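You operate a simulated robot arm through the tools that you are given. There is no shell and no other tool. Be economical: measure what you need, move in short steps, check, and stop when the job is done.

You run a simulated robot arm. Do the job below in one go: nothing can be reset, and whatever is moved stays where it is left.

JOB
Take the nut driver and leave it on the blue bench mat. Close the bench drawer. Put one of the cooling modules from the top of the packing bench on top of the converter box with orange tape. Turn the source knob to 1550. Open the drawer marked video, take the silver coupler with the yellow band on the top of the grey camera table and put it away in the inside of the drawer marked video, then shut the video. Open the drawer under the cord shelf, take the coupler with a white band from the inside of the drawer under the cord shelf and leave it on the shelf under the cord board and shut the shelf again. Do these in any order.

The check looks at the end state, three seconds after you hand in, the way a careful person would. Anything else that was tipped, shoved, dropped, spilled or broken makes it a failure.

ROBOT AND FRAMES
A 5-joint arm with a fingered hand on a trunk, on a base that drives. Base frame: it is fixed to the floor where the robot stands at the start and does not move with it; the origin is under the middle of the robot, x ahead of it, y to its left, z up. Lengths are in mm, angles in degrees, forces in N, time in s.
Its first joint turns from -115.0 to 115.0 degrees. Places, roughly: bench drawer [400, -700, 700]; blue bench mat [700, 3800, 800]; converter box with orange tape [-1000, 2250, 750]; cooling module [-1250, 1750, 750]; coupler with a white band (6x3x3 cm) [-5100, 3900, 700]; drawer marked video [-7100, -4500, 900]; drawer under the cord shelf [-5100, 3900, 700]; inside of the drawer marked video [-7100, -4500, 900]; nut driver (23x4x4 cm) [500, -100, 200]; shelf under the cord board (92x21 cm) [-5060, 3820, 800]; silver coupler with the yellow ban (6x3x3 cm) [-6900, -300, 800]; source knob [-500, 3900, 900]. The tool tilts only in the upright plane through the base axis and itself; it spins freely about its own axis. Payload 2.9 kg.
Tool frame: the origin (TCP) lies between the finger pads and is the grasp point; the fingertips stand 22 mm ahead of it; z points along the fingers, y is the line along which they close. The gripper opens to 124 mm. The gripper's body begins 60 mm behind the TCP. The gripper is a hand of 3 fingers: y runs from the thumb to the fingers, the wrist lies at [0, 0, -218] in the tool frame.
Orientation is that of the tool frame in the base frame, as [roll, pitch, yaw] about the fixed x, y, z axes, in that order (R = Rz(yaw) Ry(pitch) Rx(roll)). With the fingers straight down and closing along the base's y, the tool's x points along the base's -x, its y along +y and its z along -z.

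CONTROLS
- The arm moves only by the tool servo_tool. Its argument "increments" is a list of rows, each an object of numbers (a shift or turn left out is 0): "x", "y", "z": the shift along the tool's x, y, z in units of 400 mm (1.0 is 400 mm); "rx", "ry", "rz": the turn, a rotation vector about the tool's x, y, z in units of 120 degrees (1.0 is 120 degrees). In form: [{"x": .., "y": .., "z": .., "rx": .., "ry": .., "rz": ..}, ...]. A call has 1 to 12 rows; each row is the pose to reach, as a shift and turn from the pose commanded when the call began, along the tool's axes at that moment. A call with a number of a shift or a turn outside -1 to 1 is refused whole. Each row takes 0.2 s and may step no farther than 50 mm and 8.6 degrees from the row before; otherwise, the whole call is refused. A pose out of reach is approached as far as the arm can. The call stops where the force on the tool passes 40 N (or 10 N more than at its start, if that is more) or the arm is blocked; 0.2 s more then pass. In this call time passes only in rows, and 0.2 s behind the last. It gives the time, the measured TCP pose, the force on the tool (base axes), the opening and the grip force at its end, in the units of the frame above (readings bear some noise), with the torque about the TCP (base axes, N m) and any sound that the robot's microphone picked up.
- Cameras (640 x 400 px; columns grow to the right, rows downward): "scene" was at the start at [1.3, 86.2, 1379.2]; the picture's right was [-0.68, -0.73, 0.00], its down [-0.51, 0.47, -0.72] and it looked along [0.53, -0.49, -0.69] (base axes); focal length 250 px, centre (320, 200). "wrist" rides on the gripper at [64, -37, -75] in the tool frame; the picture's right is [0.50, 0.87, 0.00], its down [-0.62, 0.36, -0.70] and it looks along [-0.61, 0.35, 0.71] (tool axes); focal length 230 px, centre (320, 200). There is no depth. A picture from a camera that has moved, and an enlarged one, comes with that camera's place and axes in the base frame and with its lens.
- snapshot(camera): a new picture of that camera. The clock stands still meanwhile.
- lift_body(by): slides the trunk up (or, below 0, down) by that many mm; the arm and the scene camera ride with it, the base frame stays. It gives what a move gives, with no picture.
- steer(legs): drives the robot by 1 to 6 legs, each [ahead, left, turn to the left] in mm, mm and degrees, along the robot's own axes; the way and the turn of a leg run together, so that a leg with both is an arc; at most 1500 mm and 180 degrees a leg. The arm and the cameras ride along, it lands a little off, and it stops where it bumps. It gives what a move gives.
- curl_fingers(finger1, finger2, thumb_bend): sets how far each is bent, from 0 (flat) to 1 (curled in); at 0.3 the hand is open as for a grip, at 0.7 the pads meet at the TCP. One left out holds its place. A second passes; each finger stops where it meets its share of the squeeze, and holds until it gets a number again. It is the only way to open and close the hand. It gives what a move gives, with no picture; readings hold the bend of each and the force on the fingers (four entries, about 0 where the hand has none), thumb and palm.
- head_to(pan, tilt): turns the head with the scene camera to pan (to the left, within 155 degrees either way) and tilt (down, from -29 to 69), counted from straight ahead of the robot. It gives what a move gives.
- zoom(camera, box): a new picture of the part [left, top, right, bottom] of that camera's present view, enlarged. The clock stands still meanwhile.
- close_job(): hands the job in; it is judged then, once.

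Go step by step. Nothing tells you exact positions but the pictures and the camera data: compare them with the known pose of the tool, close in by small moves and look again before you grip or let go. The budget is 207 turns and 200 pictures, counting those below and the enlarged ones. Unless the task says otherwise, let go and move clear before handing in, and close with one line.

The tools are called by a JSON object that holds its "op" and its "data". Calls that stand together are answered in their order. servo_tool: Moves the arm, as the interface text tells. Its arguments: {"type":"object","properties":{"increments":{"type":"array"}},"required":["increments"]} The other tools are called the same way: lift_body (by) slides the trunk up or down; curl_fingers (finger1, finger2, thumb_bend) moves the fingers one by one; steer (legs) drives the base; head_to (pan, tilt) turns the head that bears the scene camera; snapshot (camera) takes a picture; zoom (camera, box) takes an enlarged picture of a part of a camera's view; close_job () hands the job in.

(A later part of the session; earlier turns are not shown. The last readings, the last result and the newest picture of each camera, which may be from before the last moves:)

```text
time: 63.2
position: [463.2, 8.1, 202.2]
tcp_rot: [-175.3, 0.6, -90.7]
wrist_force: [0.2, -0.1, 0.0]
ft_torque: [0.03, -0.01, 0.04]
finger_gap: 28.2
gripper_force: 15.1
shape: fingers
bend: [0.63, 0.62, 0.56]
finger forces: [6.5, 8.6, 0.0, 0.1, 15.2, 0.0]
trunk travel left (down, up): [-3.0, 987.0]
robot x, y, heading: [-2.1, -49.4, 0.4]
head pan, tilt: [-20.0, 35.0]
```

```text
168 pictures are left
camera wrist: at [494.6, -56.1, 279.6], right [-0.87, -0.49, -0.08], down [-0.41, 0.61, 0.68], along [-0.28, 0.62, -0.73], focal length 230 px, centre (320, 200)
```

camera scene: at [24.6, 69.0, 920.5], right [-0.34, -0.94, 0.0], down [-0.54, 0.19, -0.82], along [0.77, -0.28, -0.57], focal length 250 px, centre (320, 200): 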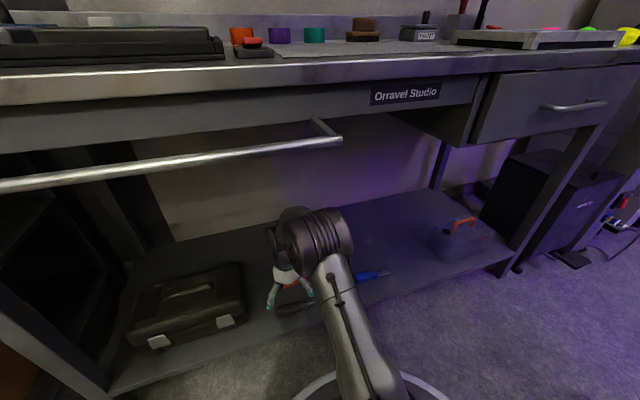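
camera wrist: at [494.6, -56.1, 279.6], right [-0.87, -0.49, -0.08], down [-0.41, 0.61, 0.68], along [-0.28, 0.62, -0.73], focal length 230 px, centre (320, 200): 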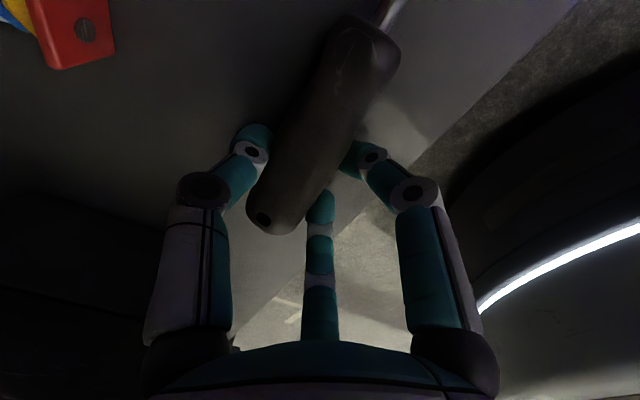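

The handle is held by thumb and both fingers. I'll lift gently and check.

{"op": "servo_tool", "data": {"increments": [{"z": -0.05}, {"z": -0.1}]}}

{"op": "snapshot", "data": {"camera": "wrist"}}

```text
time: 63.8
position: [460.3, 7.4, 242.1]
tcp_rot: [-175.3, 0.7, -90.7]
wrist_force: [-1.4, 0.3, -1.4]
ft_torque: [0.1, 0.02, 0.0]
finger_gap: 28.2
gripper_force: 15.4
shape: fingers
bend: [0.63, 0.62, 0.56]
finger forces: [7.6, 7.6, 0.1, 0.1, 15.1, 0.0]
trunk travel left (down, up): [-3.0, 987.0]
robot x, y, heading: [6.1, -41.9, 0.3]
head pan, tilt: [-20.0, 35.0]
```

```text
167 pictures are left
camera wrist: at [491.4, -57.0, 319.8], right [-0.87, -0.49, -0.08], down [-0.41, 0.61, 0.68], along [-0.28, 0.62, -0.73], focal length 230 px, centre (320, 200)
```

wrist: 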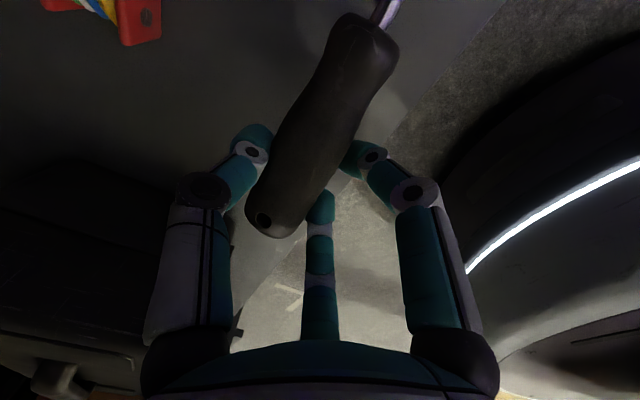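

The driver is securely held. I'll back out of the bench, raise the trunk, and turn toward the far wall.

{"op": "servo_tool", "data": {"increments": [{"z": -0.05}, {"z": -0.1}]}}

{"op": "steer", "data": {"legs": [[-300, 0, 0], [0, 500, 0]]}}

{"op": "lift_body", "data": {"by": 600}}

{"op": "steer", "data": {"legs": [[0, 0, 90], [1300, 0, 0]]}}

{"op": "head_to", "data": {"pan": -20, "tilt": 20}}

{"op": "snapshot", "data": {"camera": "scene"}}

{"op": "snapshot", "data": {"camera": "wrist"}}

```text
time: 64.4
position: [457.0, 7.6, 282.5]
tcp_rot: [-175.3, 0.7, -90.8]
wrist_force: [-0.8, -0.1, -1.8]
ft_torque: [0.08, 0.01, 0.01]
finger_gap: 28.0
gripper_force: 14.8
shape: fingers
bend: [0.63, 0.62, 0.56]
finger forces: [7.6, 7.5, 0.0, 0.0, 14.9, 0.0]
trunk travel left (down, up): [-3.0, 987.0]
robot x, y, heading: [-1.3, -46.5, 0.5]
head pan, tilt: [-20.0, 35.0]
```

```text
time: 69.0
position: [153.1, 506.9, 281.9]
tcp_rot: [-175.4, 0.6, -90.5]
wrist_force: [0.6, 0.7, -0.3]
ft_torque: [0.09, 0.0, -0.02]
finger_gap: 28.4
gripper_force: 14.7
shape: fingers
bend: [0.63, 0.62, 0.56]
finger forces: [7.6, 7.5, 0.1, 0.1, 15.0, 0.1]
trunk travel left (down, up): [-3.0, 987.0]
robot x, y, heading: [-302.6, 451.3, 0.4]
head pan, tilt: [-20.0, 35.0]
```

```text
refused: 600 is not a number from -400 to 400
```

```text
time: 79.4
position: [-368.8, 2219.4, 282.0]
tcp_rot: [-175.2, 0.7, -0.3]
wrist_force: [-0.2, 0.7, -1.6]
ft_torque: [0.02, 0.08, -0.06]
finger_gap: 28.1
gripper_force: 14.9
shape: fingers
bend: [0.63, 0.62, 0.56]
finger forces: [7.4, 7.4, 0.1, 0.0, 14.7, 0.1]
trunk travel left (down, up): [-3.0, 987.0]
robot x, y, heading: [-314.8, 1762.9, 90.9]
head pan, tilt: [-20.0, 35.0]
```

```text
time: 80.2
position: [-368.8, 2219.3, 281.4]
tcp_rot: [-175.3, 0.7, -0.4]
wrist_force: [0.3, 0.5, -2.3]
ft_torque: [-0.03, 0.1, 0.03]
finger_gap: 27.9
gripper_force: 14.3
shape: fingers
bend: [0.63, 0.62, 0.56]
finger forces: [7.5, 7.5, 0.0, 0.0, 14.9, 0.1]
trunk travel left (down, up): [-3.0, 987.0]
robot x, y, heading: [-312.8, 1765.1, 90.3]
head pan, tilt: [-20.0, 20.0]
```

```text
166 pictures are left
camera scene: at [-427.5, 1787.2, 944.3], right [0.94, -0.33, 0.0], down [-0.11, -0.32, -0.94], along [0.31, 0.89, -0.34], focal length 250 px, centre (320, 200)
```

scene: 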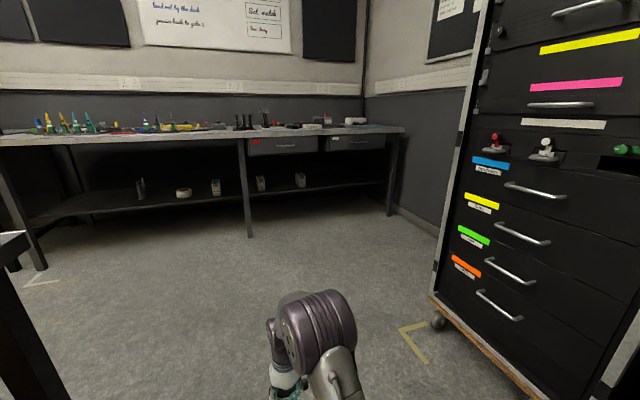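

```text
165 pictures are left
camera wrist: at [-302.9, 2249.2, 359.3], right [0.49, -0.87, -0.08], down [-0.61, -0.41, 0.68], along [-0.62, -0.29, -0.73], focal length 230 px, centre (320, 200)
```

wrist: 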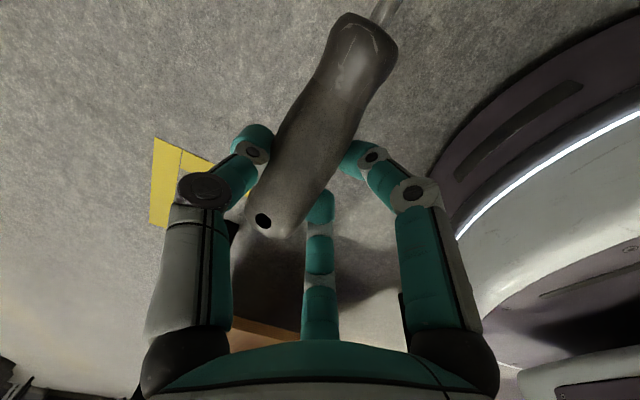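

The path is clear; the far bench front is at y≈3600. I'll raise the trunk and drive on to look at the bench from closer.

{"op": "lift_body", "data": {"by": 400}}

{"op": "lift_body", "data": {"by": 340}}

{"op": "steer", "data": {"legs": [[1150, 0, 0], [0, -800, 0]]}}

{"op": "head_to", "data": {"pan": -10, "tilt": 45}}

{"op": "snapshot", "data": {"camera": "scene"}}

{"op": "head_to", "data": {"pan": 40, "tilt": 35}}

{"op": "snapshot", "data": {"camera": "scene"}}

```text
time: 84.0
position: [-368.9, 2218.6, 681.7]
tcp_rot: [-175.2, 0.6, -0.3]
wrist_force: [0.3, 0.2, -1.7]
ft_torque: [0.01, 0.1, 0.0]
finger_gap: 28.0
gripper_force: 14.3
shape: fingers
bend: [0.63, 0.62, 0.56]
finger forces: [7.5, 7.5, 0.1, 0.0, 14.7, 0.1]
trunk travel left (down, up): [-403.0, 587.0]
robot x, y, heading: [-315.3, 1762.3, 90.6]
head pan, tilt: [-20.0, 20.0]
```

```text
time: 87.3
position: [-368.4, 2219.9, 1021.0]
tcp_rot: [-175.4, 0.8, -0.3]
wrist_force: [0.4, -0.5, -0.9]
ft_torque: [-0.02, 0.1, 0.01]
finger_gap: 28.0
gripper_force: 14.9
shape: fingers
bend: [0.63, 0.62, 0.56]
finger forces: [7.6, 7.4, 0.0, 0.0, 14.7, 0.0]
trunk travel left (down, up): [-743.0, 247.0]
robot x, y, heading: [-317.5, 1763.1, 90.6]
head pan, tilt: [-20.0, 20.0]
```

```text
time: 97.0
position: [404.8, 3388.3, 1021.5]
tcp_rot: [-175.3, 0.8, 0.6]
wrist_force: [0.1, 0.7, -1.3]
ft_torque: [0.02, 0.11, 0.01]
finger_gap: 28.1
gripper_force: 15.1
shape: fingers
bend: [0.63, 0.62, 0.56]
finger forces: [7.6, 7.3, 0.1, 0.0, 14.8, 0.0]
trunk travel left (down, up): [-743.0, 247.0]
robot x, y, heading: [466.3, 2934.3, 91.2]
head pan, tilt: [-20.0, 20.0]
```

```text
time: 97.9
position: [405.2, 3387.3, 1020.7]
tcp_rot: [-175.3, 0.8, 0.6]
wrist_force: [-0.6, -0.5, -0.9]
ft_torque: [-0.04, 0.09, 0.01]
finger_gap: 27.9
gripper_force: 14.9
shape: fingers
bend: [0.63, 0.62, 0.56]
finger forces: [7.6, 7.4, 0.0, 0.0, 14.8, 0.0]
trunk travel left (down, up): [-743.0, 247.0]
robot x, y, heading: [468.0, 2935.1, 91.7]
head pan, tilt: [-10.0, 45.0]
```

```text
164 pictures are left
camera scene: at [335.3, 2946.7, 1645.7], right [0.99, -0.15, 0.0], down [-0.1, -0.7, -0.71], along [0.1, 0.7, -0.71], focal length 250 px, centre (320, 200)
```

scene: 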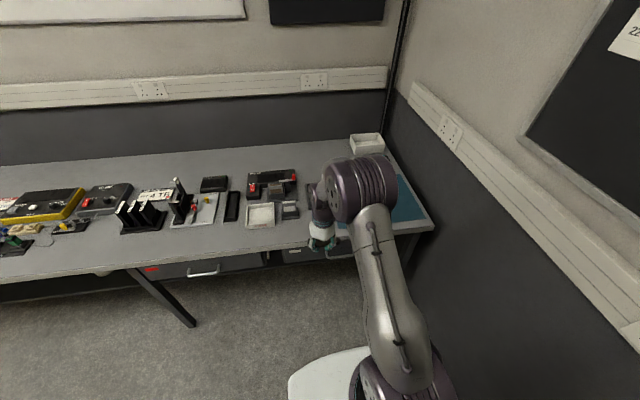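

```text
time: 99.1
position: [404.6, 3386.8, 1021.7]
tcp_rot: [-175.3, 0.7, 0.7]
wrist_force: [1.2, -1.1, -0.3]
ft_torque: [0.0, 0.1, 0.02]
finger_gap: 28.2
gripper_force: 14.8
shape: fingers
bend: [0.63, 0.62, 0.56]
finger forces: [7.6, 7.4, 0.1, 0.0, 14.8, 0.0]
trunk travel left (down, up): [-743.0, 247.0]
robot x, y, heading: [466.1, 2932.1, 91.5]
head pan, tilt: [40.0, 35.0]
```

```text
163 pictures are left
camera scene: at [265.0, 2932.3, 1660.5], right [0.75, 0.66, 0.0], down [0.38, -0.43, -0.82], along [-0.54, 0.61, -0.57], focal length 250 px, centre (320, 200)
```

scene: 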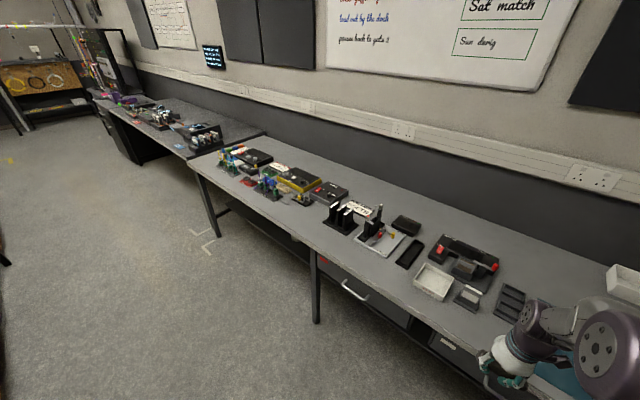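

The mat is hidden behind the arm. I'll turn the robot left so the camera can see it unobstructed.

{"op": "steer", "data": {"legs": [[0, 0, 60]]}}

{"op": "head_to", "data": {"pan": -85, "tilt": 45}}

{"op": "snapshot", "data": {"camera": "scene"}}

{"op": "zoom", "data": {"camera": "scene", "box": [240, 60, 560, 260]}}

```text
time: 102.2
position: [42.7, 3111.7, 1020.8]
tcp_rot: [-175.4, 0.7, 60.0]
wrist_force: [0.2, -0.7, -1.1]
ft_torque: [-0.09, 0.07, -0.02]
finger_gap: 27.6
gripper_force: 14.6
shape: fingers
bend: [0.63, 0.63, 0.56]
finger forces: [7.4, 7.3, 0.0, 0.0, 14.6, 0.0]
trunk travel left (down, up): [-743.0, 247.0]
robot x, y, heading: [460.1, 2934.6, 150.9]
head pan, tilt: [40.0, 35.0]
```

```text
time: 104.2
position: [42.8, 3112.2, 1021.2]
tcp_rot: [-175.2, 0.6, 59.9]
wrist_force: [-0.2, -0.1, -1.0]
ft_torque: [-0.08, 0.06, 0.01]
finger_gap: 27.9
gripper_force: 14.8
shape: fingers
bend: [0.63, 0.63, 0.56]
finger forces: [7.4, 7.3, 0.0, 0.0, 14.6, 0.0]
trunk travel left (down, up): [-743.0, 247.0]
robot x, y, heading: [469.6, 2931.0, 150.8]
head pan, tilt: [-85.0, 45.0]
```

```text
162 pictures are left
camera scene: at [481.4, 2848.3, 1645.7], right [0.91, -0.41, 0.0], down [-0.29, -0.65, -0.71], along [0.29, 0.65, -0.71], focal length 250 px, centre (320, 200)
```

scene: 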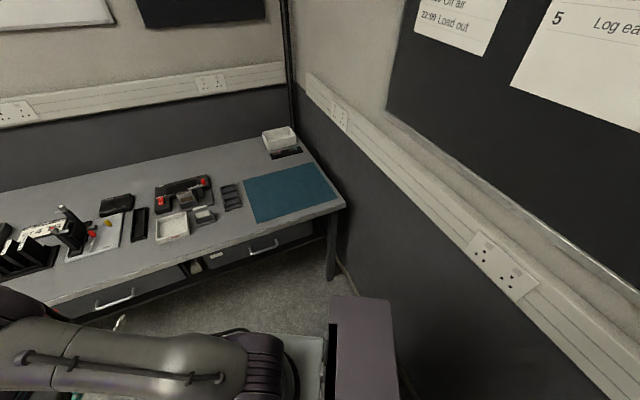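

```text
2.00 times, centred on (400, 160) of scene
camera zoom: at [481.4, 2848.3, 1645.7], right [0.91, -0.41, 0.0], down [-0.29, -0.65, -0.71], along [0.29, 0.65, -0.71], focal length 500 px, centre (160, 280)
```

zoom: 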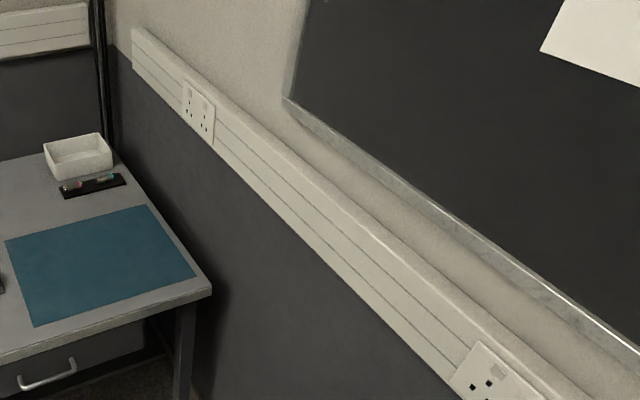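

The mat is empty and spans about x 517–910, y 3605–3915. I'll turn back and approach so the driver ends up over its near-middle part.

{"op": "steer", "data": {"legs": [[0, 0, -75.8], [263, -22, 0]]}}

{"op": "head_to", "data": {"pan": 0, "tilt": 55}}

{"op": "snapshot", "data": {"camera": "scene"}}

```text
time: 109.3
position: [627.7, 3630.0, 1023.1]
tcp_rot: [-175.4, 0.8, -16.2]
wrist_force: [1.0, 0.2, -0.2]
ft_torque: [-0.03, 0.08, 0.02]
finger_gap: 27.5
gripper_force: 14.3
shape: fingers
bend: [0.63, 0.63, 0.56]
finger forces: [7.3, 7.2, 0.0, 0.0, 14.4, 0.0]
trunk travel left (down, up): [-743.0, 247.0]
robot x, y, heading: [553.9, 3176.7, 74.7]
head pan, tilt: [-85.0, 45.0]
```

```text
time: 110.9
position: [628.7, 3628.9, 1022.0]
tcp_rot: [-175.3, 0.7, -16.1]
wrist_force: [-0.4, 0.4, -1.2]
ft_torque: [0.02, 0.1, 0.02]
finger_gap: 27.2
gripper_force: 14.0
shape: fingers
bend: [0.63, 0.63, 0.56]
finger forces: [7.3, 7.3, 0.0, 0.1, 14.3, 0.0]
trunk travel left (down, up): [-743.0, 247.0]
robot x, y, heading: [555.9, 3173.8, 74.5]
head pan, tilt: [0.0, 55.0]
```

```text
160 pictures are left
camera scene: at [419.6, 3224.3, 1632.2], right [0.96, -0.26, 0.0], down [-0.22, -0.79, -0.57], along [0.15, 0.55, -0.82], focal length 250 px, centre (320, 200)
```

scene: 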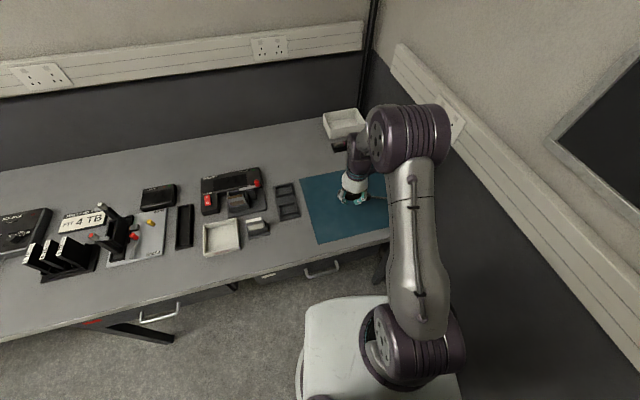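

The arm is over the mat. I'll extend a bit further and lower.

{"op": "servo_tool", "data": {"increments": [{"y": -0.05}, {"y": -0.1}, {"y": -0.16}]}}

{"op": "lift_body", "data": {"by": -160}}

{"op": "zoom", "data": {"camera": "scene", "box": [280, 60, 440, 160]}}

{"op": "snapshot", "data": {"camera": "wrist"}}

```text
time: 111.7
position: [644.2, 3692.3, 1026.0]
tcp_rot: [-175.3, 0.5, -16.7]
wrist_force: [-0.8, -0.4, -1.5]
ft_torque: [-0.01, 0.12, 0.0]
finger_gap: 27.4
gripper_force: 15.1
shape: fingers
bend: [0.63, 0.63, 0.57]
finger forces: [7.3, 7.3, 0.0, 0.1, 14.4, 0.0]
trunk travel left (down, up): [-743.0, 247.0]
robot x, y, heading: [560.0, 3175.4, 74.8]
head pan, tilt: [0.0, 55.0]
```

```text
time: 113.6
position: [643.6, 3691.9, 867.2]
tcp_rot: [-175.3, 0.6, -16.7]
wrist_force: [-0.4, -0.6, -0.7]
ft_torque: [0.03, 0.09, 0.02]
finger_gap: 27.6
gripper_force: 13.8
shape: fingers
bend: [0.63, 0.63, 0.57]
finger forces: [7.5, 7.3, 0.1, 0.1, 14.4, 0.0]
trunk travel left (down, up): [-583.0, 407.0]
robot x, y, heading: [559.2, 3180.4, 74.4]
head pan, tilt: [0.0, 55.0]
```

```text
4.00 times, centred on (360, 110) of scene
camera zoom: at [419.6, 3224.2, 1472.3], right [0.96, -0.26, 0.0], down [-0.22, -0.79, -0.57], along [0.15, 0.55, -0.82], focal length 999 px, centre (160, 560)
```

zoom: 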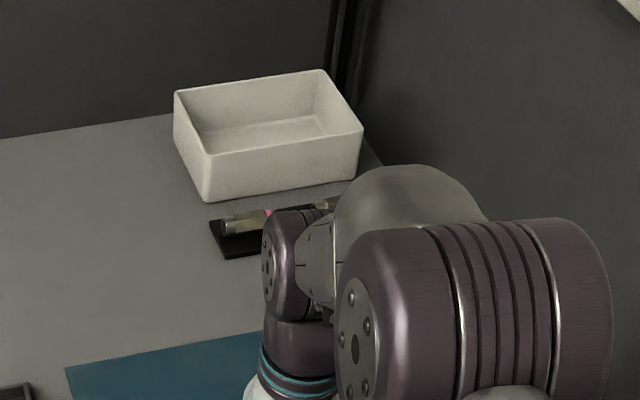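

```text
158 pictures are left
camera wrist: at [716.3, 3702.2, 944.3], right [0.23, -0.97, -0.08], down [-0.7, -0.22, 0.68], along [-0.67, -0.1, -0.73], focal length 230 px, centre (320, 200)
```

wrist: 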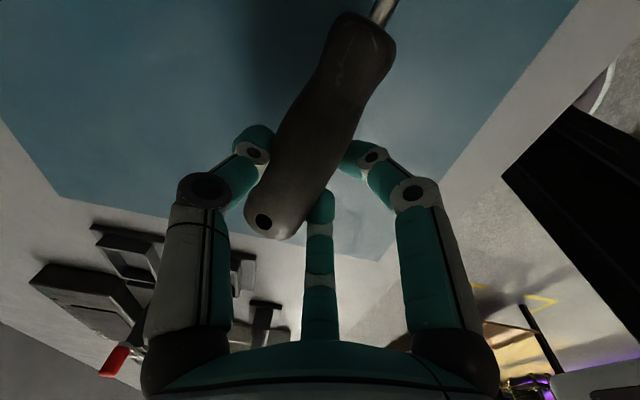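

It is directly over the mat. I'll lower the last bit in small steps until it touches.

{"op": "lift_body", "data": {"by": -20}}

{"op": "lift_body", "data": {"by": -12}}

{"op": "snapshot", "data": {"camera": "wrist"}}

```text
time: 114.2
position: [644.3, 3691.4, 847.1]
tcp_rot: [-175.4, 0.6, -16.6]
wrist_force: [0.4, -0.3, -0.8]
ft_torque: [0.0, 0.0, 0.03]
finger_gap: 27.5
gripper_force: 14.3
shape: fingers
bend: [0.63, 0.63, 0.57]
finger forces: [6.8, 7.8, 0.0, 0.0, 14.6, 0.0]
trunk travel left (down, up): [-563.0, 427.0]
robot x, y, heading: [554.5, 3178.2, 74.8]
head pan, tilt: [0.0, 55.0]
```

```text
time: 114.8
position: [643.7, 3691.7, 834.9]
tcp_rot: [-175.3, 0.6, -16.6]
wrist_force: [-1.3, 0.5, -1.0]
ft_torque: [0.01, -0.09, 0.06]
finger_gap: 27.1
gripper_force: 15.1
shape: fingers
bend: [0.63, 0.63, 0.57]
finger forces: [6.7, 7.9, 0.0, 0.1, 14.7, 0.1]
trunk travel left (down, up): [-551.0, 439.0]
robot x, y, heading: [555.2, 3179.0, 74.8]
head pan, tilt: [0.0, 55.0]
```

```text
157 pictures are left
camera wrist: at [716.1, 3702.2, 912.3], right [0.23, -0.97, -0.08], down [-0.7, -0.22, 0.68], along [-0.67, -0.1, -0.73], focal length 230 px, centre (320, 200)
```

wrist: 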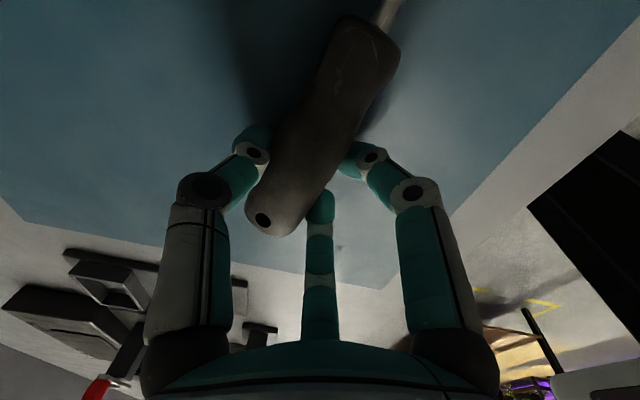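

The driver's tip has begun touching (torque shift). A few more mm.

{"op": "lift_body", "data": {"by": -6}}

{"op": "lift_body", "data": {"by": -5}}

{"op": "snapshot", "data": {"camera": "wrist"}}

```text
time: 115.4
position: [644.1, 3691.2, 829.1]
tcp_rot: [-175.2, 0.6, -16.6]
wrist_force: [-0.2, 0.5, 8.7]
ft_torque: [0.16, -0.11, 0.07]
finger_gap: 26.5
gripper_force: 14.9
shape: fingers
bend: [0.64, 0.63, 0.57]
finger forces: [7.3, 8.0, 0.0, 0.1, 15.0, 0.1]
trunk travel left (down, up): [-545.0, 445.0]
robot x, y, heading: [553.9, 3179.8, 74.7]
head pan, tilt: [0.0, 55.0]
```

```text
time: 115.9
position: [644.3, 3690.8, 827.4]
tcp_rot: [-174.9, 0.7, -16.6]
wrist_force: [-0.8, 2.8, 29.0]
ft_torque: [0.23, -0.01, -0.02]
finger_gap: 25.6
gripper_force: 23.7
shape: fingers
bend: [0.64, 0.63, 0.59]
finger forces: [10.1, 20.5, 0.1, 0.1, 15.7, 0.0]
trunk travel left (down, up): [-540.0, 450.0]
robot x, y, heading: [553.8, 3174.6, 74.7]
head pan, tilt: [0.0, 55.0]
```

```text
156 pictures are left
camera wrist: at [715.5, 3700.5, 904.6], right [0.23, -0.97, -0.08], down [-0.7, -0.23, 0.67], along [-0.67, -0.1, -0.73], focal length 230 px, centre (320, 200)
```

wrist: 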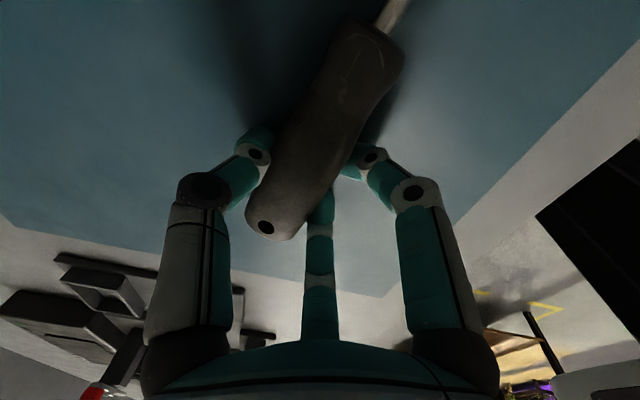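

It rests on the mat. I relieve the pressure and release.

{"op": "lift_body", "data": {"by": 5}}

{"op": "curl_fingers", "data": {"finger1": 0.5, "finger2": 0.5, "thumb_bend": 0.45}}

{"op": "lift_body", "data": {"by": 6}}

{"op": "curl_fingers", "data": {"finger1": 0.3, "finger2": 0.3, "thumb_bend": 0.3}}

{"op": "lift_body", "data": {"by": 180}}

{"op": "snapshot", "data": {"camera": "wrist"}}

```text
time: 116.5
position: [644.4, 3689.9, 827.7]
tcp_rot: [-175.3, 0.6, -16.6]
wrist_force: [-0.6, 1.4, 4.5]
ft_torque: [0.06, -0.1, 0.05]
finger_gap: 25.6
gripper_force: 16.7
shape: fingers
bend: [0.63, 0.63, 0.59]
finger forces: [8.1, 8.7, 0.0, 0.0, 16.8, 0.0]
trunk travel left (down, up): [-545.0, 445.0]
robot x, y, heading: [552.1, 3178.4, 74.7]
head pan, tilt: [0.0, 55.0]
```

```text
time: 117.5
position: [644.1, 3691.1, 830.2]
tcp_rot: [-175.1, 0.6, -16.6]
wrist_force: [0.1, 2.4, 11.4]
ft_torque: [-0.18, 0.02, 0.04]
finger_gap: 50.0
gripper_force: 5.8
shape: fingers
bend: [0.54, 0.52, 0.45]
finger forces: [7.3, 4.3, 0.0, 0.1, 0.1, 0.0]
trunk travel left (down, up): [-545.0, 445.0]
robot x, y, heading: [556.4, 3174.6, 74.5]
head pan, tilt: [0.0, 55.0]
```

```text
time: 118.0
position: [644.4, 3690.1, 834.9]
tcp_rot: [-175.3, 0.5, -16.7]
wrist_force: [0.8, 0.9, -0.9]
ft_torque: [0.01, 0.01, 0.02]
finger_gap: 56.4
gripper_force: 0.0
shape: fingers
bend: [0.5, 0.5, 0.45]
finger forces: [0.0, 0.1, 0.0, 0.0, 0.0, 0.1]
trunk travel left (down, up): [-551.0, 439.0]
robot x, y, heading: [555.6, 3177.1, 74.8]
head pan, tilt: [0.0, 55.0]
```

```text
time: 119.0
position: [645.0, 3690.6, 834.7]
tcp_rot: [-175.2, 0.7, -16.7]
wrist_force: [-0.2, 0.0, 0.3]
ft_torque: [0.03, -0.02, 0.03]
finger_gap: 103.4
gripper_force: 0.0
shape: fingers
bend: [0.3, 0.3, 0.3]
finger forces: [0.0, 0.0, 0.0, 0.0, 0.0, 0.1]
trunk travel left (down, up): [-551.0, 439.0]
robot x, y, heading: [553.8, 3178.1, 74.6]
head pan, tilt: [0.0, 55.0]
```

```text
time: 121.0
position: [643.6, 3691.7, 1013.8]
tcp_rot: [-175.3, 0.7, -16.6]
wrist_force: [0.1, -0.8, 0.1]
ft_torque: [0.02, -0.01, 0.01]
finger_gap: 104.0
gripper_force: 0.1
shape: fingers
bend: [0.3, 0.3, 0.3]
finger forces: [0.1, 0.0, 0.0, 0.0, 0.1, 0.0]
trunk travel left (down, up): [-731.0, 259.0]
robot x, y, heading: [555.1, 3176.6, 74.7]
head pan, tilt: [0.0, 55.0]
```

```text
155 pictures are left
camera wrist: at [716.2, 3702.2, 1092.3], right [0.23, -0.97, -0.08], down [-0.7, -0.22, 0.68], along [-0.67, -0.1, -0.73], focal length 230 px, centre (320, 200)
```

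wrist: 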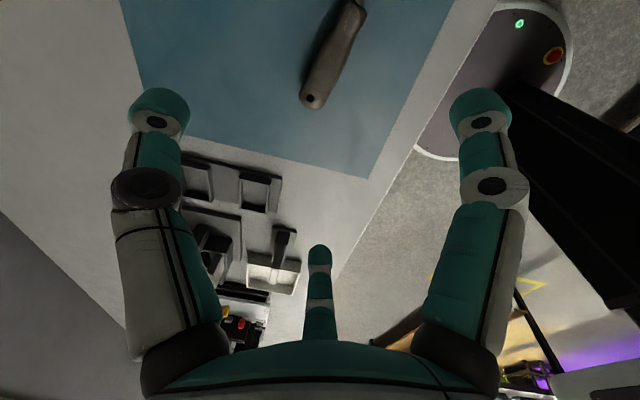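

The driver lies well on the mat. Next is the source knob near (-500,3900,900); I back off, drive along the bench and look.

{"op": "steer", "data": {"legs": [[-220, 0, 0], [0, 0, 15.3], [0, 900, 0]]}}

{"op": "head_to", "data": {"pan": -60, "tilt": 35}}

{"op": "zoom", "data": {"camera": "scene", "box": [240, 100, 560, 300]}}

{"op": "head_to", "data": {"pan": 20, "tilt": 40}}

{"op": "snapshot", "data": {"camera": "scene"}}

```text
time: 127.9
position: [-454.4, 3479.0, 1015.1]
tcp_rot: [-175.3, 0.6, -0.7]
wrist_force: [-0.1, 0.5, -0.7]
ft_torque: [-0.03, 0.04, 0.02]
finger_gap: 103.6
gripper_force: 0.1
shape: fingers
bend: [0.3, 0.3, 0.3]
finger forces: [0.0, 0.0, 0.0, 0.0, 0.0, 0.1]
trunk travel left (down, up): [-731.0, 259.0]
robot x, y, heading: [-399.1, 2957.5, 90.9]
head pan, tilt: [0.0, 55.0]
```

```text
time: 129.2
position: [-454.3, 3477.7, 1013.8]
tcp_rot: [-175.3, 0.6, -0.7]
wrist_force: [0.0, -0.6, 0.0]
ft_torque: [-0.02, -0.04, 0.0]
finger_gap: 103.8
gripper_force: 0.1
shape: fingers
bend: [0.3, 0.3, 0.3]
finger forces: [0.0, 0.0, 0.0, 0.0, 0.0, 0.0]
trunk travel left (down, up): [-731.0, 259.0]
robot x, y, heading: [-401.4, 2958.4, 90.6]
head pan, tilt: [-60.0, 35.0]
```

```text
2.00 times, centred on (400, 200) of scene
camera zoom: at [-466.7, 2939.4, 1648.5], right [0.51, -0.86, 0.0], down [-0.49, -0.29, -0.82], along [0.7, 0.42, -0.57], focal length 500 px, centre (160, 200)
```

zoom: 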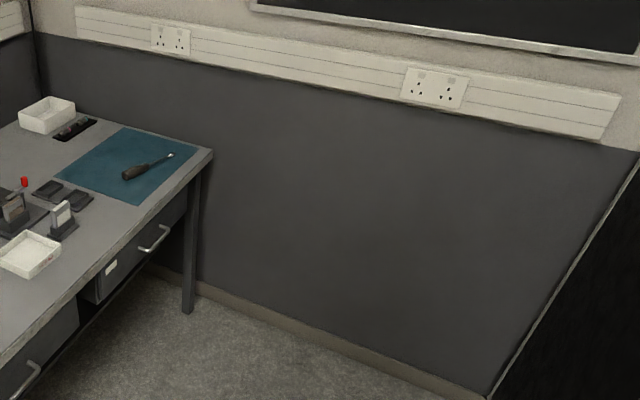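

```text
time: 130.8
position: [-455.6, 3477.7, 1015.0]
tcp_rot: [-175.3, 0.6, -0.7]
wrist_force: [0.0, 0.0, -0.5]
ft_torque: [0.03, 0.0, 0.0]
finger_gap: 103.6
gripper_force: 0.0
shape: fingers
bend: [0.3, 0.3, 0.3]
finger forces: [0.0, 0.0, 0.0, 0.0, 0.1, 0.1]
trunk travel left (down, up): [-731.0, 259.0]
robot x, y, heading: [-399.7, 2958.4, 90.7]
head pan, tilt: [20.0, 40.0]
```

```text
153 pictures are left
camera scene: at [-572.3, 2974.1, 1640.9], right [0.94, 0.35, 0.0], down [0.23, -0.6, -0.77], along [-0.27, 0.72, -0.64], focal length 250 px, centre (320, 200)
```

scene: 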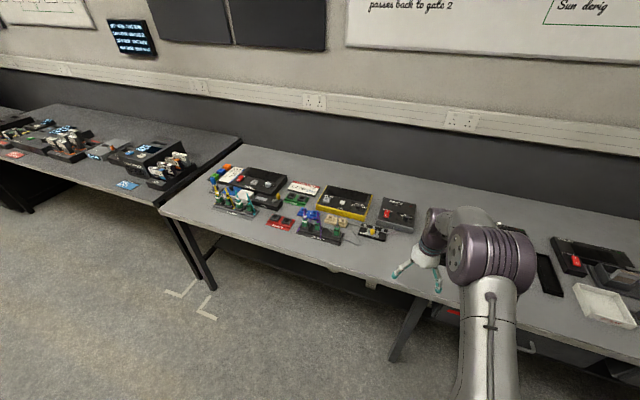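

The driver shows fully on the mat. A grey device at about (-530,3925) is the likely "source"; I'll zoom.

{"op": "zoom", "data": {"camera": "scene", "box": [350, 180, 446, 240]}}

{"op": "zoom", "data": {"camera": "scene", "box": [200, 150, 392, 270]}}

```text
6.67 times, centred on (398, 210) of scene
camera zoom: at [-572.3, 2974.1, 1640.9], right [0.94, 0.35, 0.0], down [0.23, -0.6, -0.77], along [-0.27, 0.72, -0.64], focal length 1666 px, centre (-200, 133)
```

zoom: 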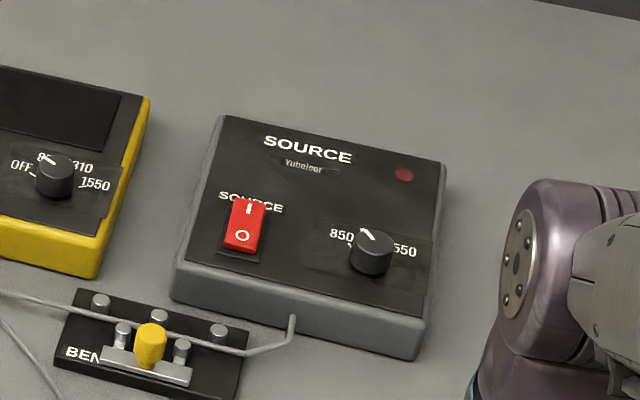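

```text
3.33 times, centred on (296, 210) of scene
camera zoom: at [-572.3, 2974.1, 1640.9], right [0.94, 0.35, 0.0], down [0.23, -0.6, -0.77], along [-0.27, 0.72, -0.64], focal length 833 px, centre (400, 167)
```

zoom: 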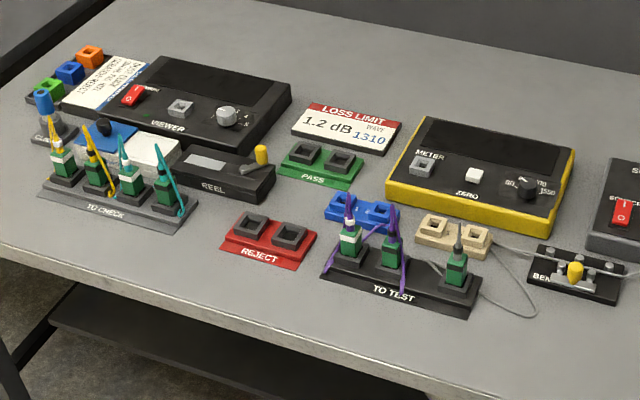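

The SOURCE knob is around (-496,3850,~890), between 850 and 1550 marks. I'll turn the hand so the wrist camera looks forward, drive up to the bench and look closely.

{"op": "servo_tool", "data": {"increments": [{"rz": 0.07}, {"rz": 0.14}, {"rz": 0.21}, {"rz": 0.28}, {"rz": 0.35}, {"rz": 0.42}, {"rz": 0.49}, {"rz": 0.56}, {"rz": 0.63}, {"rz": 0.7}, {"rz": 0.75}]}}

{"op": "steer", "data": {"legs": [[0, 40, -0.7], [210, 0, 0]]}}

{"op": "snapshot", "data": {"camera": "wrist"}}

{"op": "head_to", "data": {"pan": 0, "tilt": 50}}

{"op": "snapshot", "data": {"camera": "scene"}}

```text
time: 133.2
position: [-454.8, 3478.5, 1013.5]
tcp_rot: [179.4, 4.6, -90.9]
wrist_force: [0.0, 0.0, -0.4]
ft_torque: [0.01, -0.01, 0.0]
finger_gap: 103.8
gripper_force: 0.0
shape: fingers
bend: [0.3, 0.3, 0.3]
finger forces: [0.0, 0.0, 0.1, 0.0, 0.1, 0.0]
trunk travel left (down, up): [-731.0, 259.0]
robot x, y, heading: [-397.8, 2962.6, 90.7]
head pan, tilt: [20.0, 40.0]
```

```text
time: 135.3
position: [-489.4, 3688.7, 1015.3]
tcp_rot: [179.5, 4.7, -91.5]
wrist_force: [-1.4, -0.6, 0.1]
ft_torque: [0.03, 0.02, 0.0]
finger_gap: 103.3
gripper_force: 0.1
shape: fingers
bend: [0.3, 0.3, 0.3]
finger forces: [0.0, 0.0, 0.0, 0.0, 0.1, 0.1]
trunk travel left (down, up): [-731.0, 259.0]
robot x, y, heading: [-440.8, 3170.1, 90.0]
head pan, tilt: [20.0, 40.0]
```

```text
150 pictures are left
camera wrist: at [-452.3, 3617.9, 1084.1], right [-0.88, -0.48, -0.03], down [-0.34, 0.57, 0.75], along [-0.34, 0.67, -0.66], focal length 230 px, centre (320, 200)
```

wrist: 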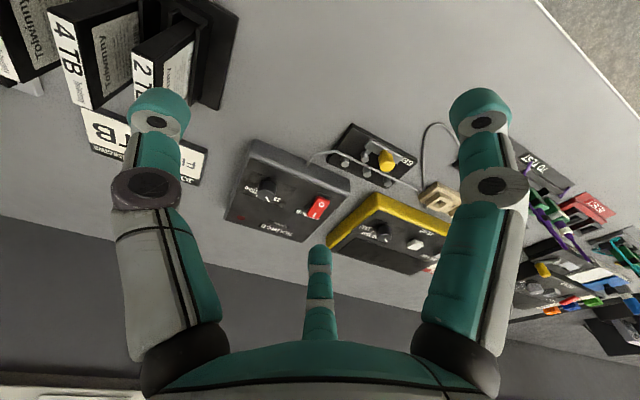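

```text
time: 136.1
position: [-489.8, 3688.4, 1014.3]
tcp_rot: [179.5, 4.7, -91.4]
wrist_force: [-0.4, -1.3, -0.6]
ft_torque: [-0.01, 0.05, -0.01]
finger_gap: 103.6
gripper_force: 0.1
shape: fingers
bend: [0.3, 0.3, 0.3]
finger forces: [0.1, 0.0, 0.0, 0.1, 0.0, 0.0]
trunk travel left (down, up): [-731.0, 259.0]
robot x, y, heading: [-439.0, 3167.6, 90.0]
head pan, tilt: [0.0, 50.0]
```

```text
149 pictures are left
camera scene: at [-583.3, 3182.6, 1626.8], right [1.0, 0.0, 0.0], down [0.0, -0.77, -0.64], along [0.0, 0.64, -0.77], focal length 250 px, centre (320, 200)
```

scene: 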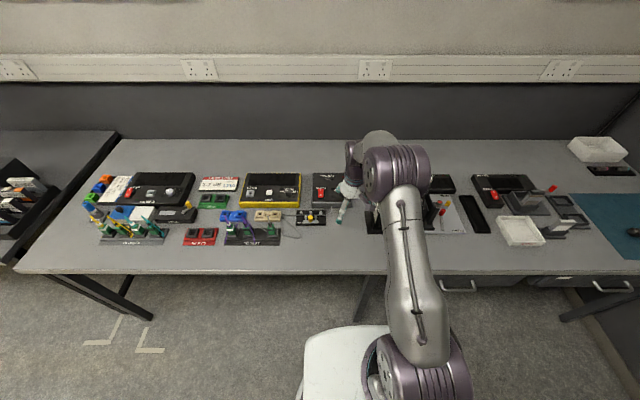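

{"op": "zoom", "data": {"camera": "wrist", "box": [220, 130, 380, 230]}}

{"op": "zoom", "data": {"camera": "scene", "box": [280, 160, 376, 220]}}

```text
4.00 times, centred on (300, 180) of wrist
camera zoom: at [-452.4, 3617.3, 1084.4], right [-0.88, -0.48, -0.03], down [-0.34, 0.57, 0.75], along [-0.34, 0.67, -0.66], focal length 920 px, centre (400, 280)
```

zoom: 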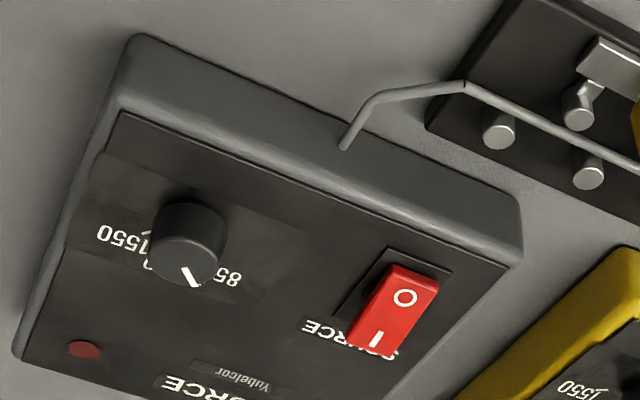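

```text
6.67 times, centred on (328, 190) of scene
camera zoom: at [-583.3, 3182.6, 1626.8], right [1.0, 0.0, 0.0], down [0.0, -0.77, -0.64], along [0.0, 0.64, -0.77], focal length 1666 px, centre (267, 267)
```

zoom: 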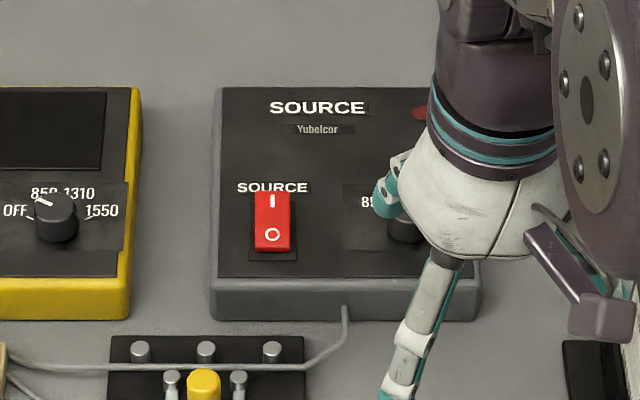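

I read the knob at 850 (≈-55°), with 1310 at top and 1550 at ≈+60°; its axis is near (-494,3869), top z≈870. I'll test extending the arm above it.

{"op": "servo_tool", "data": {"increments": [{"x": -0.1}, {"x": -0.2}, {"x": -0.3}, {"x": -0.4}, {"x": -0.45}]}}

{"op": "snapshot", "data": {"camera": "wrist"}}

```text
time: 137.3
position: [-486.0, 3766.6, 1022.4]
tcp_rot: [179.6, 4.8, -91.3]
wrist_force: [1.4, 0.0, 0.1]
ft_torque: [0.02, 0.04, 0.0]
finger_gap: 103.8
gripper_force: 0.1
shape: fingers
bend: [0.3, 0.3, 0.3]
finger forces: [0.0, 0.0, 0.0, 0.0, 0.0, 0.0]
out of reach, approached as far as the arm can: row 3, 4, 5
trunk travel left (down, up): [-731.0, 259.0]
robot x, y, heading: [-440.5, 3164.4, 90.0]
head pan, tilt: [0.0, 50.0]
```

```text
146 pictures are left
camera wrist: at [-449.8, 3695.3, 1091.5], right [-0.88, -0.48, -0.03], down [-0.34, 0.57, 0.75], along [-0.34, 0.67, -0.66], focal length 230 px, centre (320, 200)
```

wrist: 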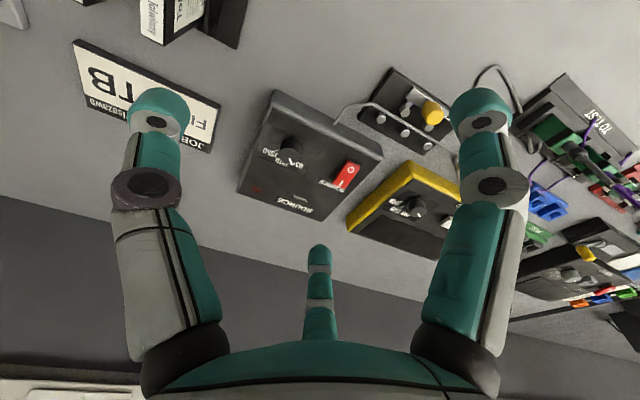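

Vertical reach runs out about 100 mm short. Raising the trunk puts the wrist nearer shoulder level for more reach; I'll creep the base up 45 mm too.

{"op": "steer", "data": {"legs": [[45, 0, 0]]}}

{"op": "lift_body", "data": {"by": 200}}

{"op": "servo_tool", "data": {"increments": [{"z": 0.1}, {"z": 0.2}, {"z": 0.3}, {"z": 0.4}, {"z": 0.5}, {"z": 0.6, "x": -0.05}, {"z": 0.62, "x": -0.1}, {"z": 0.62, "x": -0.15}]}}

{"op": "snapshot", "data": {"camera": "wrist"}}

{"op": "snapshot", "data": {"camera": "scene"}}

```text
time: 138.2
position: [-485.9, 3812.6, 1022.0]
tcp_rot: [179.4, 4.7, -91.4]
wrist_force: [0.3, -0.9, -0.2]
ft_torque: [-0.04, -0.02, -0.02]
finger_gap: 103.9
gripper_force: 0.1
shape: fingers
bend: [0.3, 0.3, 0.3]
finger forces: [0.0, 0.0, 0.0, 0.0, 0.0, 0.0]
trunk travel left (down, up): [-731.0, 259.0]
robot x, y, heading: [-439.4, 3212.2, 90.2]
head pan, tilt: [0.0, 50.0]
```

```text
time: 140.4
position: [-487.4, 3811.3, 1221.5]
tcp_rot: [179.5, 4.7, -91.4]
wrist_force: [-0.4, -0.1, 0.0]
ft_torque: [0.02, -0.02, 0.01]
finger_gap: 103.7
gripper_force: 0.1
shape: fingers
bend: [0.3, 0.3, 0.3]
finger forces: [0.0, 0.0, 0.0, 0.0, 0.0, 0.0]
trunk travel left (down, up): [-931.0, 59.0]
robot x, y, heading: [-440.2, 3215.1, 90.0]
head pan, tilt: [0.0, 50.0]
```

```text
time: 142.2
position: [-483.1, 3792.4, 1022.8]
tcp_rot: [179.5, 4.9, -91.5]
wrist_force: [1.1, 0.4, -0.6]
ft_torque: [-0.01, 0.0, 0.03]
finger_gap: 103.6
gripper_force: 0.0
shape: fingers
bend: [0.3, 0.3, 0.3]
finger forces: [0.0, 0.0, 0.0, 0.1, 0.0, 0.0]
out of reach, approached as far as the arm can: row 2, 3, 4, 5, 6, 7, 8
trunk travel left (down, up): [-931.0, 59.0]
robot x, y, heading: [-440.5, 3211.1, 89.7]
head pan, tilt: [0.0, 50.0]
```

```text
145 pictures are left
camera wrist: at [-446.4, 3721.3, 1093.0], right [-0.88, -0.48, -0.03], down [-0.34, 0.57, 0.75], along [-0.34, 0.67, -0.66], focal length 230 px, centre (320, 200)
```

wrist: 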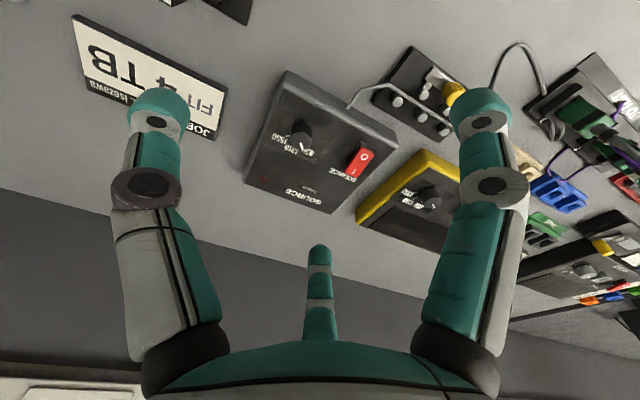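

```text
144 pictures are left
camera scene: at [-583.2, 3227.8, 1826.7], right [1.0, 0.0, 0.0], down [0.0, -0.77, -0.64], along [0.0, 0.64, -0.77], focal length 250 px, centre (320, 200)
```

scene: 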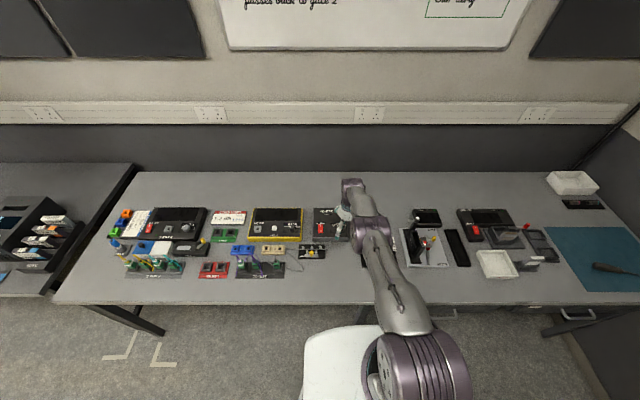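

Reach peaks when the wrist is level with the shoulder (rel ≈944, 587 mm), so I'll lower the trunk, raise the arm and tilt the tool ~19° forward to reach the knob.

{"op": "servo_tool", "data": {"increments": [{"z": -0.12}, {"z": -0.24}, {"z": -0.36}, {"z": -0.48, "ry": -0.06}, {"z": -0.6, "ry": -0.12}]}}

{"op": "lift_body", "data": {"by": -305}}

{"op": "servo_tool", "data": {"increments": [{"x": -0.08}, {"x": -0.16}, {"x": -0.22}]}}

{"op": "snapshot", "data": {"camera": "wrist"}}

{"op": "zoom", "data": {"camera": "scene", "box": [280, 100, 440, 200]}}

```text
time: 143.4
position: [-474.1, 3771.8, 1265.7]
tcp_rot: [178.2, 19.2, -91.5]
wrist_force: [-0.3, 0.1, 0.5]
ft_torque: [0.01, -0.03, 0.02]
finger_gap: 103.4
gripper_force: 0.1
shape: fingers
bend: [0.3, 0.3, 0.3]
finger forces: [0.0, 0.0, 0.1, 0.1, 0.1, 0.0]
out of reach, approached as far as the arm can: row 5
trunk travel left (down, up): [-931.0, 59.0]
robot x, y, heading: [-439.2, 3211.2, 90.1]
head pan, tilt: [0.0, 50.0]
```

```text
time: 146.4
position: [-474.2, 3773.9, 959.1]
tcp_rot: [178.2, 19.0, -91.4]
wrist_force: [-0.4, 0.6, -0.3]
ft_torque: [0.02, -0.01, 0.01]
finger_gap: 103.7
gripper_force: 0.1
shape: fingers
bend: [0.3, 0.3, 0.3]
finger forces: [0.0, 0.0, 0.0, 0.0, 0.0, 0.0]
trunk travel left (down, up): [-626.0, 364.0]
robot x, y, heading: [-439.7, 3211.9, 90.0]
head pan, tilt: [0.0, 50.0]
```

```text
time: 147.2
position: [-471.8, 3856.0, 985.9]
tcp_rot: [178.6, 18.8, -91.5]
wrist_force: [0.4, 0.6, 0.3]
ft_torque: [-0.02, -0.02, 0.0]
finger_gap: 103.6
gripper_force: 0.1
shape: fingers
bend: [0.3, 0.3, 0.3]
finger forces: [0.0, 0.1, 0.0, 0.1, 0.1, 0.0]
trunk travel left (down, up): [-626.0, 364.0]
robot x, y, heading: [-440.8, 3213.4, 90.0]
head pan, tilt: [0.0, 50.0]
```

```text
143 pictures are left
camera wrist: at [-434.6, 3771.4, 1035.6], right [-0.88, -0.46, -0.14], down [-0.33, 0.36, 0.87], along [-0.35, 0.81, -0.47], focal length 230 px, centre (320, 200)
```

wrist: 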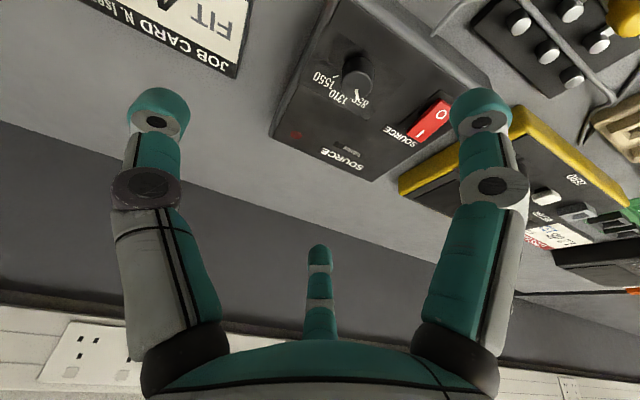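

```text
4.00 times, centred on (360, 150) of scene
camera zoom: at [-583.2, 3229.7, 1521.8], right [1.0, 0.0, 0.0], down [0.0, -0.77, -0.64], along [0.0, 0.64, -0.77], focal length 999 px, centre (160, 400)
```

zoom: 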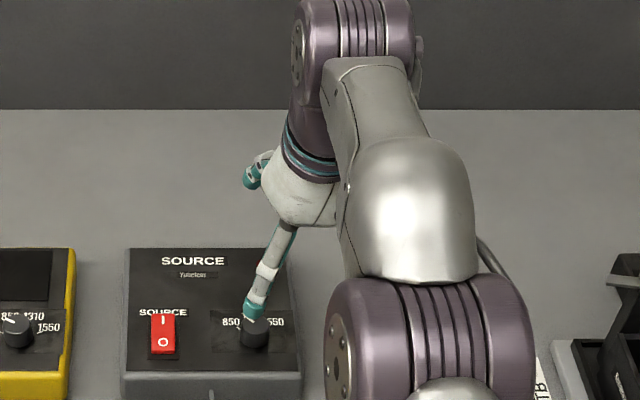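

Labels are now clear (1550 right, 1310 top, 850 left) and the knob axis is ≈(-495,3871,mid z 848). I'll partly close the fingers, test the clockwise spin limit in the air, then wind back for the stroke.

{"op": "curl_fingers", "data": {"finger1": 0.52, "finger2": 0.52, "thumb_bend": 0.52}}

{"op": "servo_tool", "data": {"increments": [{"rz": 0.07}, {"rz": 0.14}, {"rz": 0.21}, {"rz": 0.28}, {"rz": 0.35}, {"rz": 0.42}, {"rz": 0.49}, {"rz": 0.56}]}}

{"op": "servo_tool", "data": {"increments": [{"rz": -0.07}, {"rz": -0.14}, {"rz": -0.21}, {"rz": -0.28}, {"rz": -0.35}, {"rz": -0.42}, {"rz": -0.49}, {"rz": -0.56}, {"rz": -0.63}, {"rz": -0.7}, {"rz": -0.77}, {"rz": -0.84}]}}

{"op": "servo_tool", "data": {"increments": [{"rz": -0.07}, {"rz": -0.14}, {"rz": -0.2}]}}

```text
time: 148.2
position: [-472.3, 3856.7, 987.2]
tcp_rot: [178.4, 19.1, -91.4]
wrist_force: [-0.8, 0.0, 0.6]
ft_torque: [0.02, -0.03, -0.02]
finger_gap: 44.5
gripper_force: 0.1
shape: fingers
bend: [0.52, 0.52, 0.52]
finger forces: [0.0, 0.0, 0.0, 0.0, 0.1, 0.1]
trunk travel left (down, up): [-626.0, 364.0]
robot x, y, heading: [-436.0, 3214.8, 89.9]
head pan, tilt: [0.0, 50.0]
```

```text
time: 150.0
position: [-472.4, 3855.8, 985.8]
tcp_rot: [161.9, 5.9, -159.6]
wrist_force: [0.4, 0.3, 0.4]
ft_torque: [0.02, 0.04, 0.0]
finger_gap: 44.7
gripper_force: 0.1
shape: fingers
bend: [0.52, 0.52, 0.52]
finger forces: [0.0, 0.1, 0.1, 0.1, 0.1, 0.1]
trunk travel left (down, up): [-626.0, 364.0]
robot x, y, heading: [-439.3, 3214.2, 90.0]
head pan, tilt: [0.0, 50.0]
```

```text
time: 152.6
position: [-471.6, 3856.4, 987.1]
tcp_rot: [-170.3, 16.7, -56.2]
wrist_force: [0.5, -0.2, 0.3]
ft_torque: [0.0, -0.02, 0.02]
finger_gap: 44.4
gripper_force: 0.1
shape: fingers
bend: [0.52, 0.52, 0.52]
finger forces: [0.0, 0.0, 0.0, 0.0, 0.0, 0.0]
trunk travel left (down, up): [-626.0, 364.0]
robot x, y, heading: [-442.5, 3213.1, 90.1]
head pan, tilt: [0.0, 50.0]
```

```text
time: 153.4
position: [-471.8, 3855.8, 987.4]
tcp_rot: [-164.5, 11.3, -32.1]
wrist_force: [-0.5, -1.0, 0.5]
ft_torque: [-0.01, 0.04, 0.0]
finger_gap: 44.7
gripper_force: 0.0
shape: fingers
bend: [0.52, 0.52, 0.52]
finger forces: [0.0, 0.0, 0.1, 0.1, 0.0, 0.0]
trunk travel left (down, up): [-626.0, 364.0]
robot x, y, heading: [-436.4, 3214.6, 90.1]
head pan, tilt: [0.0, 50.0]
```

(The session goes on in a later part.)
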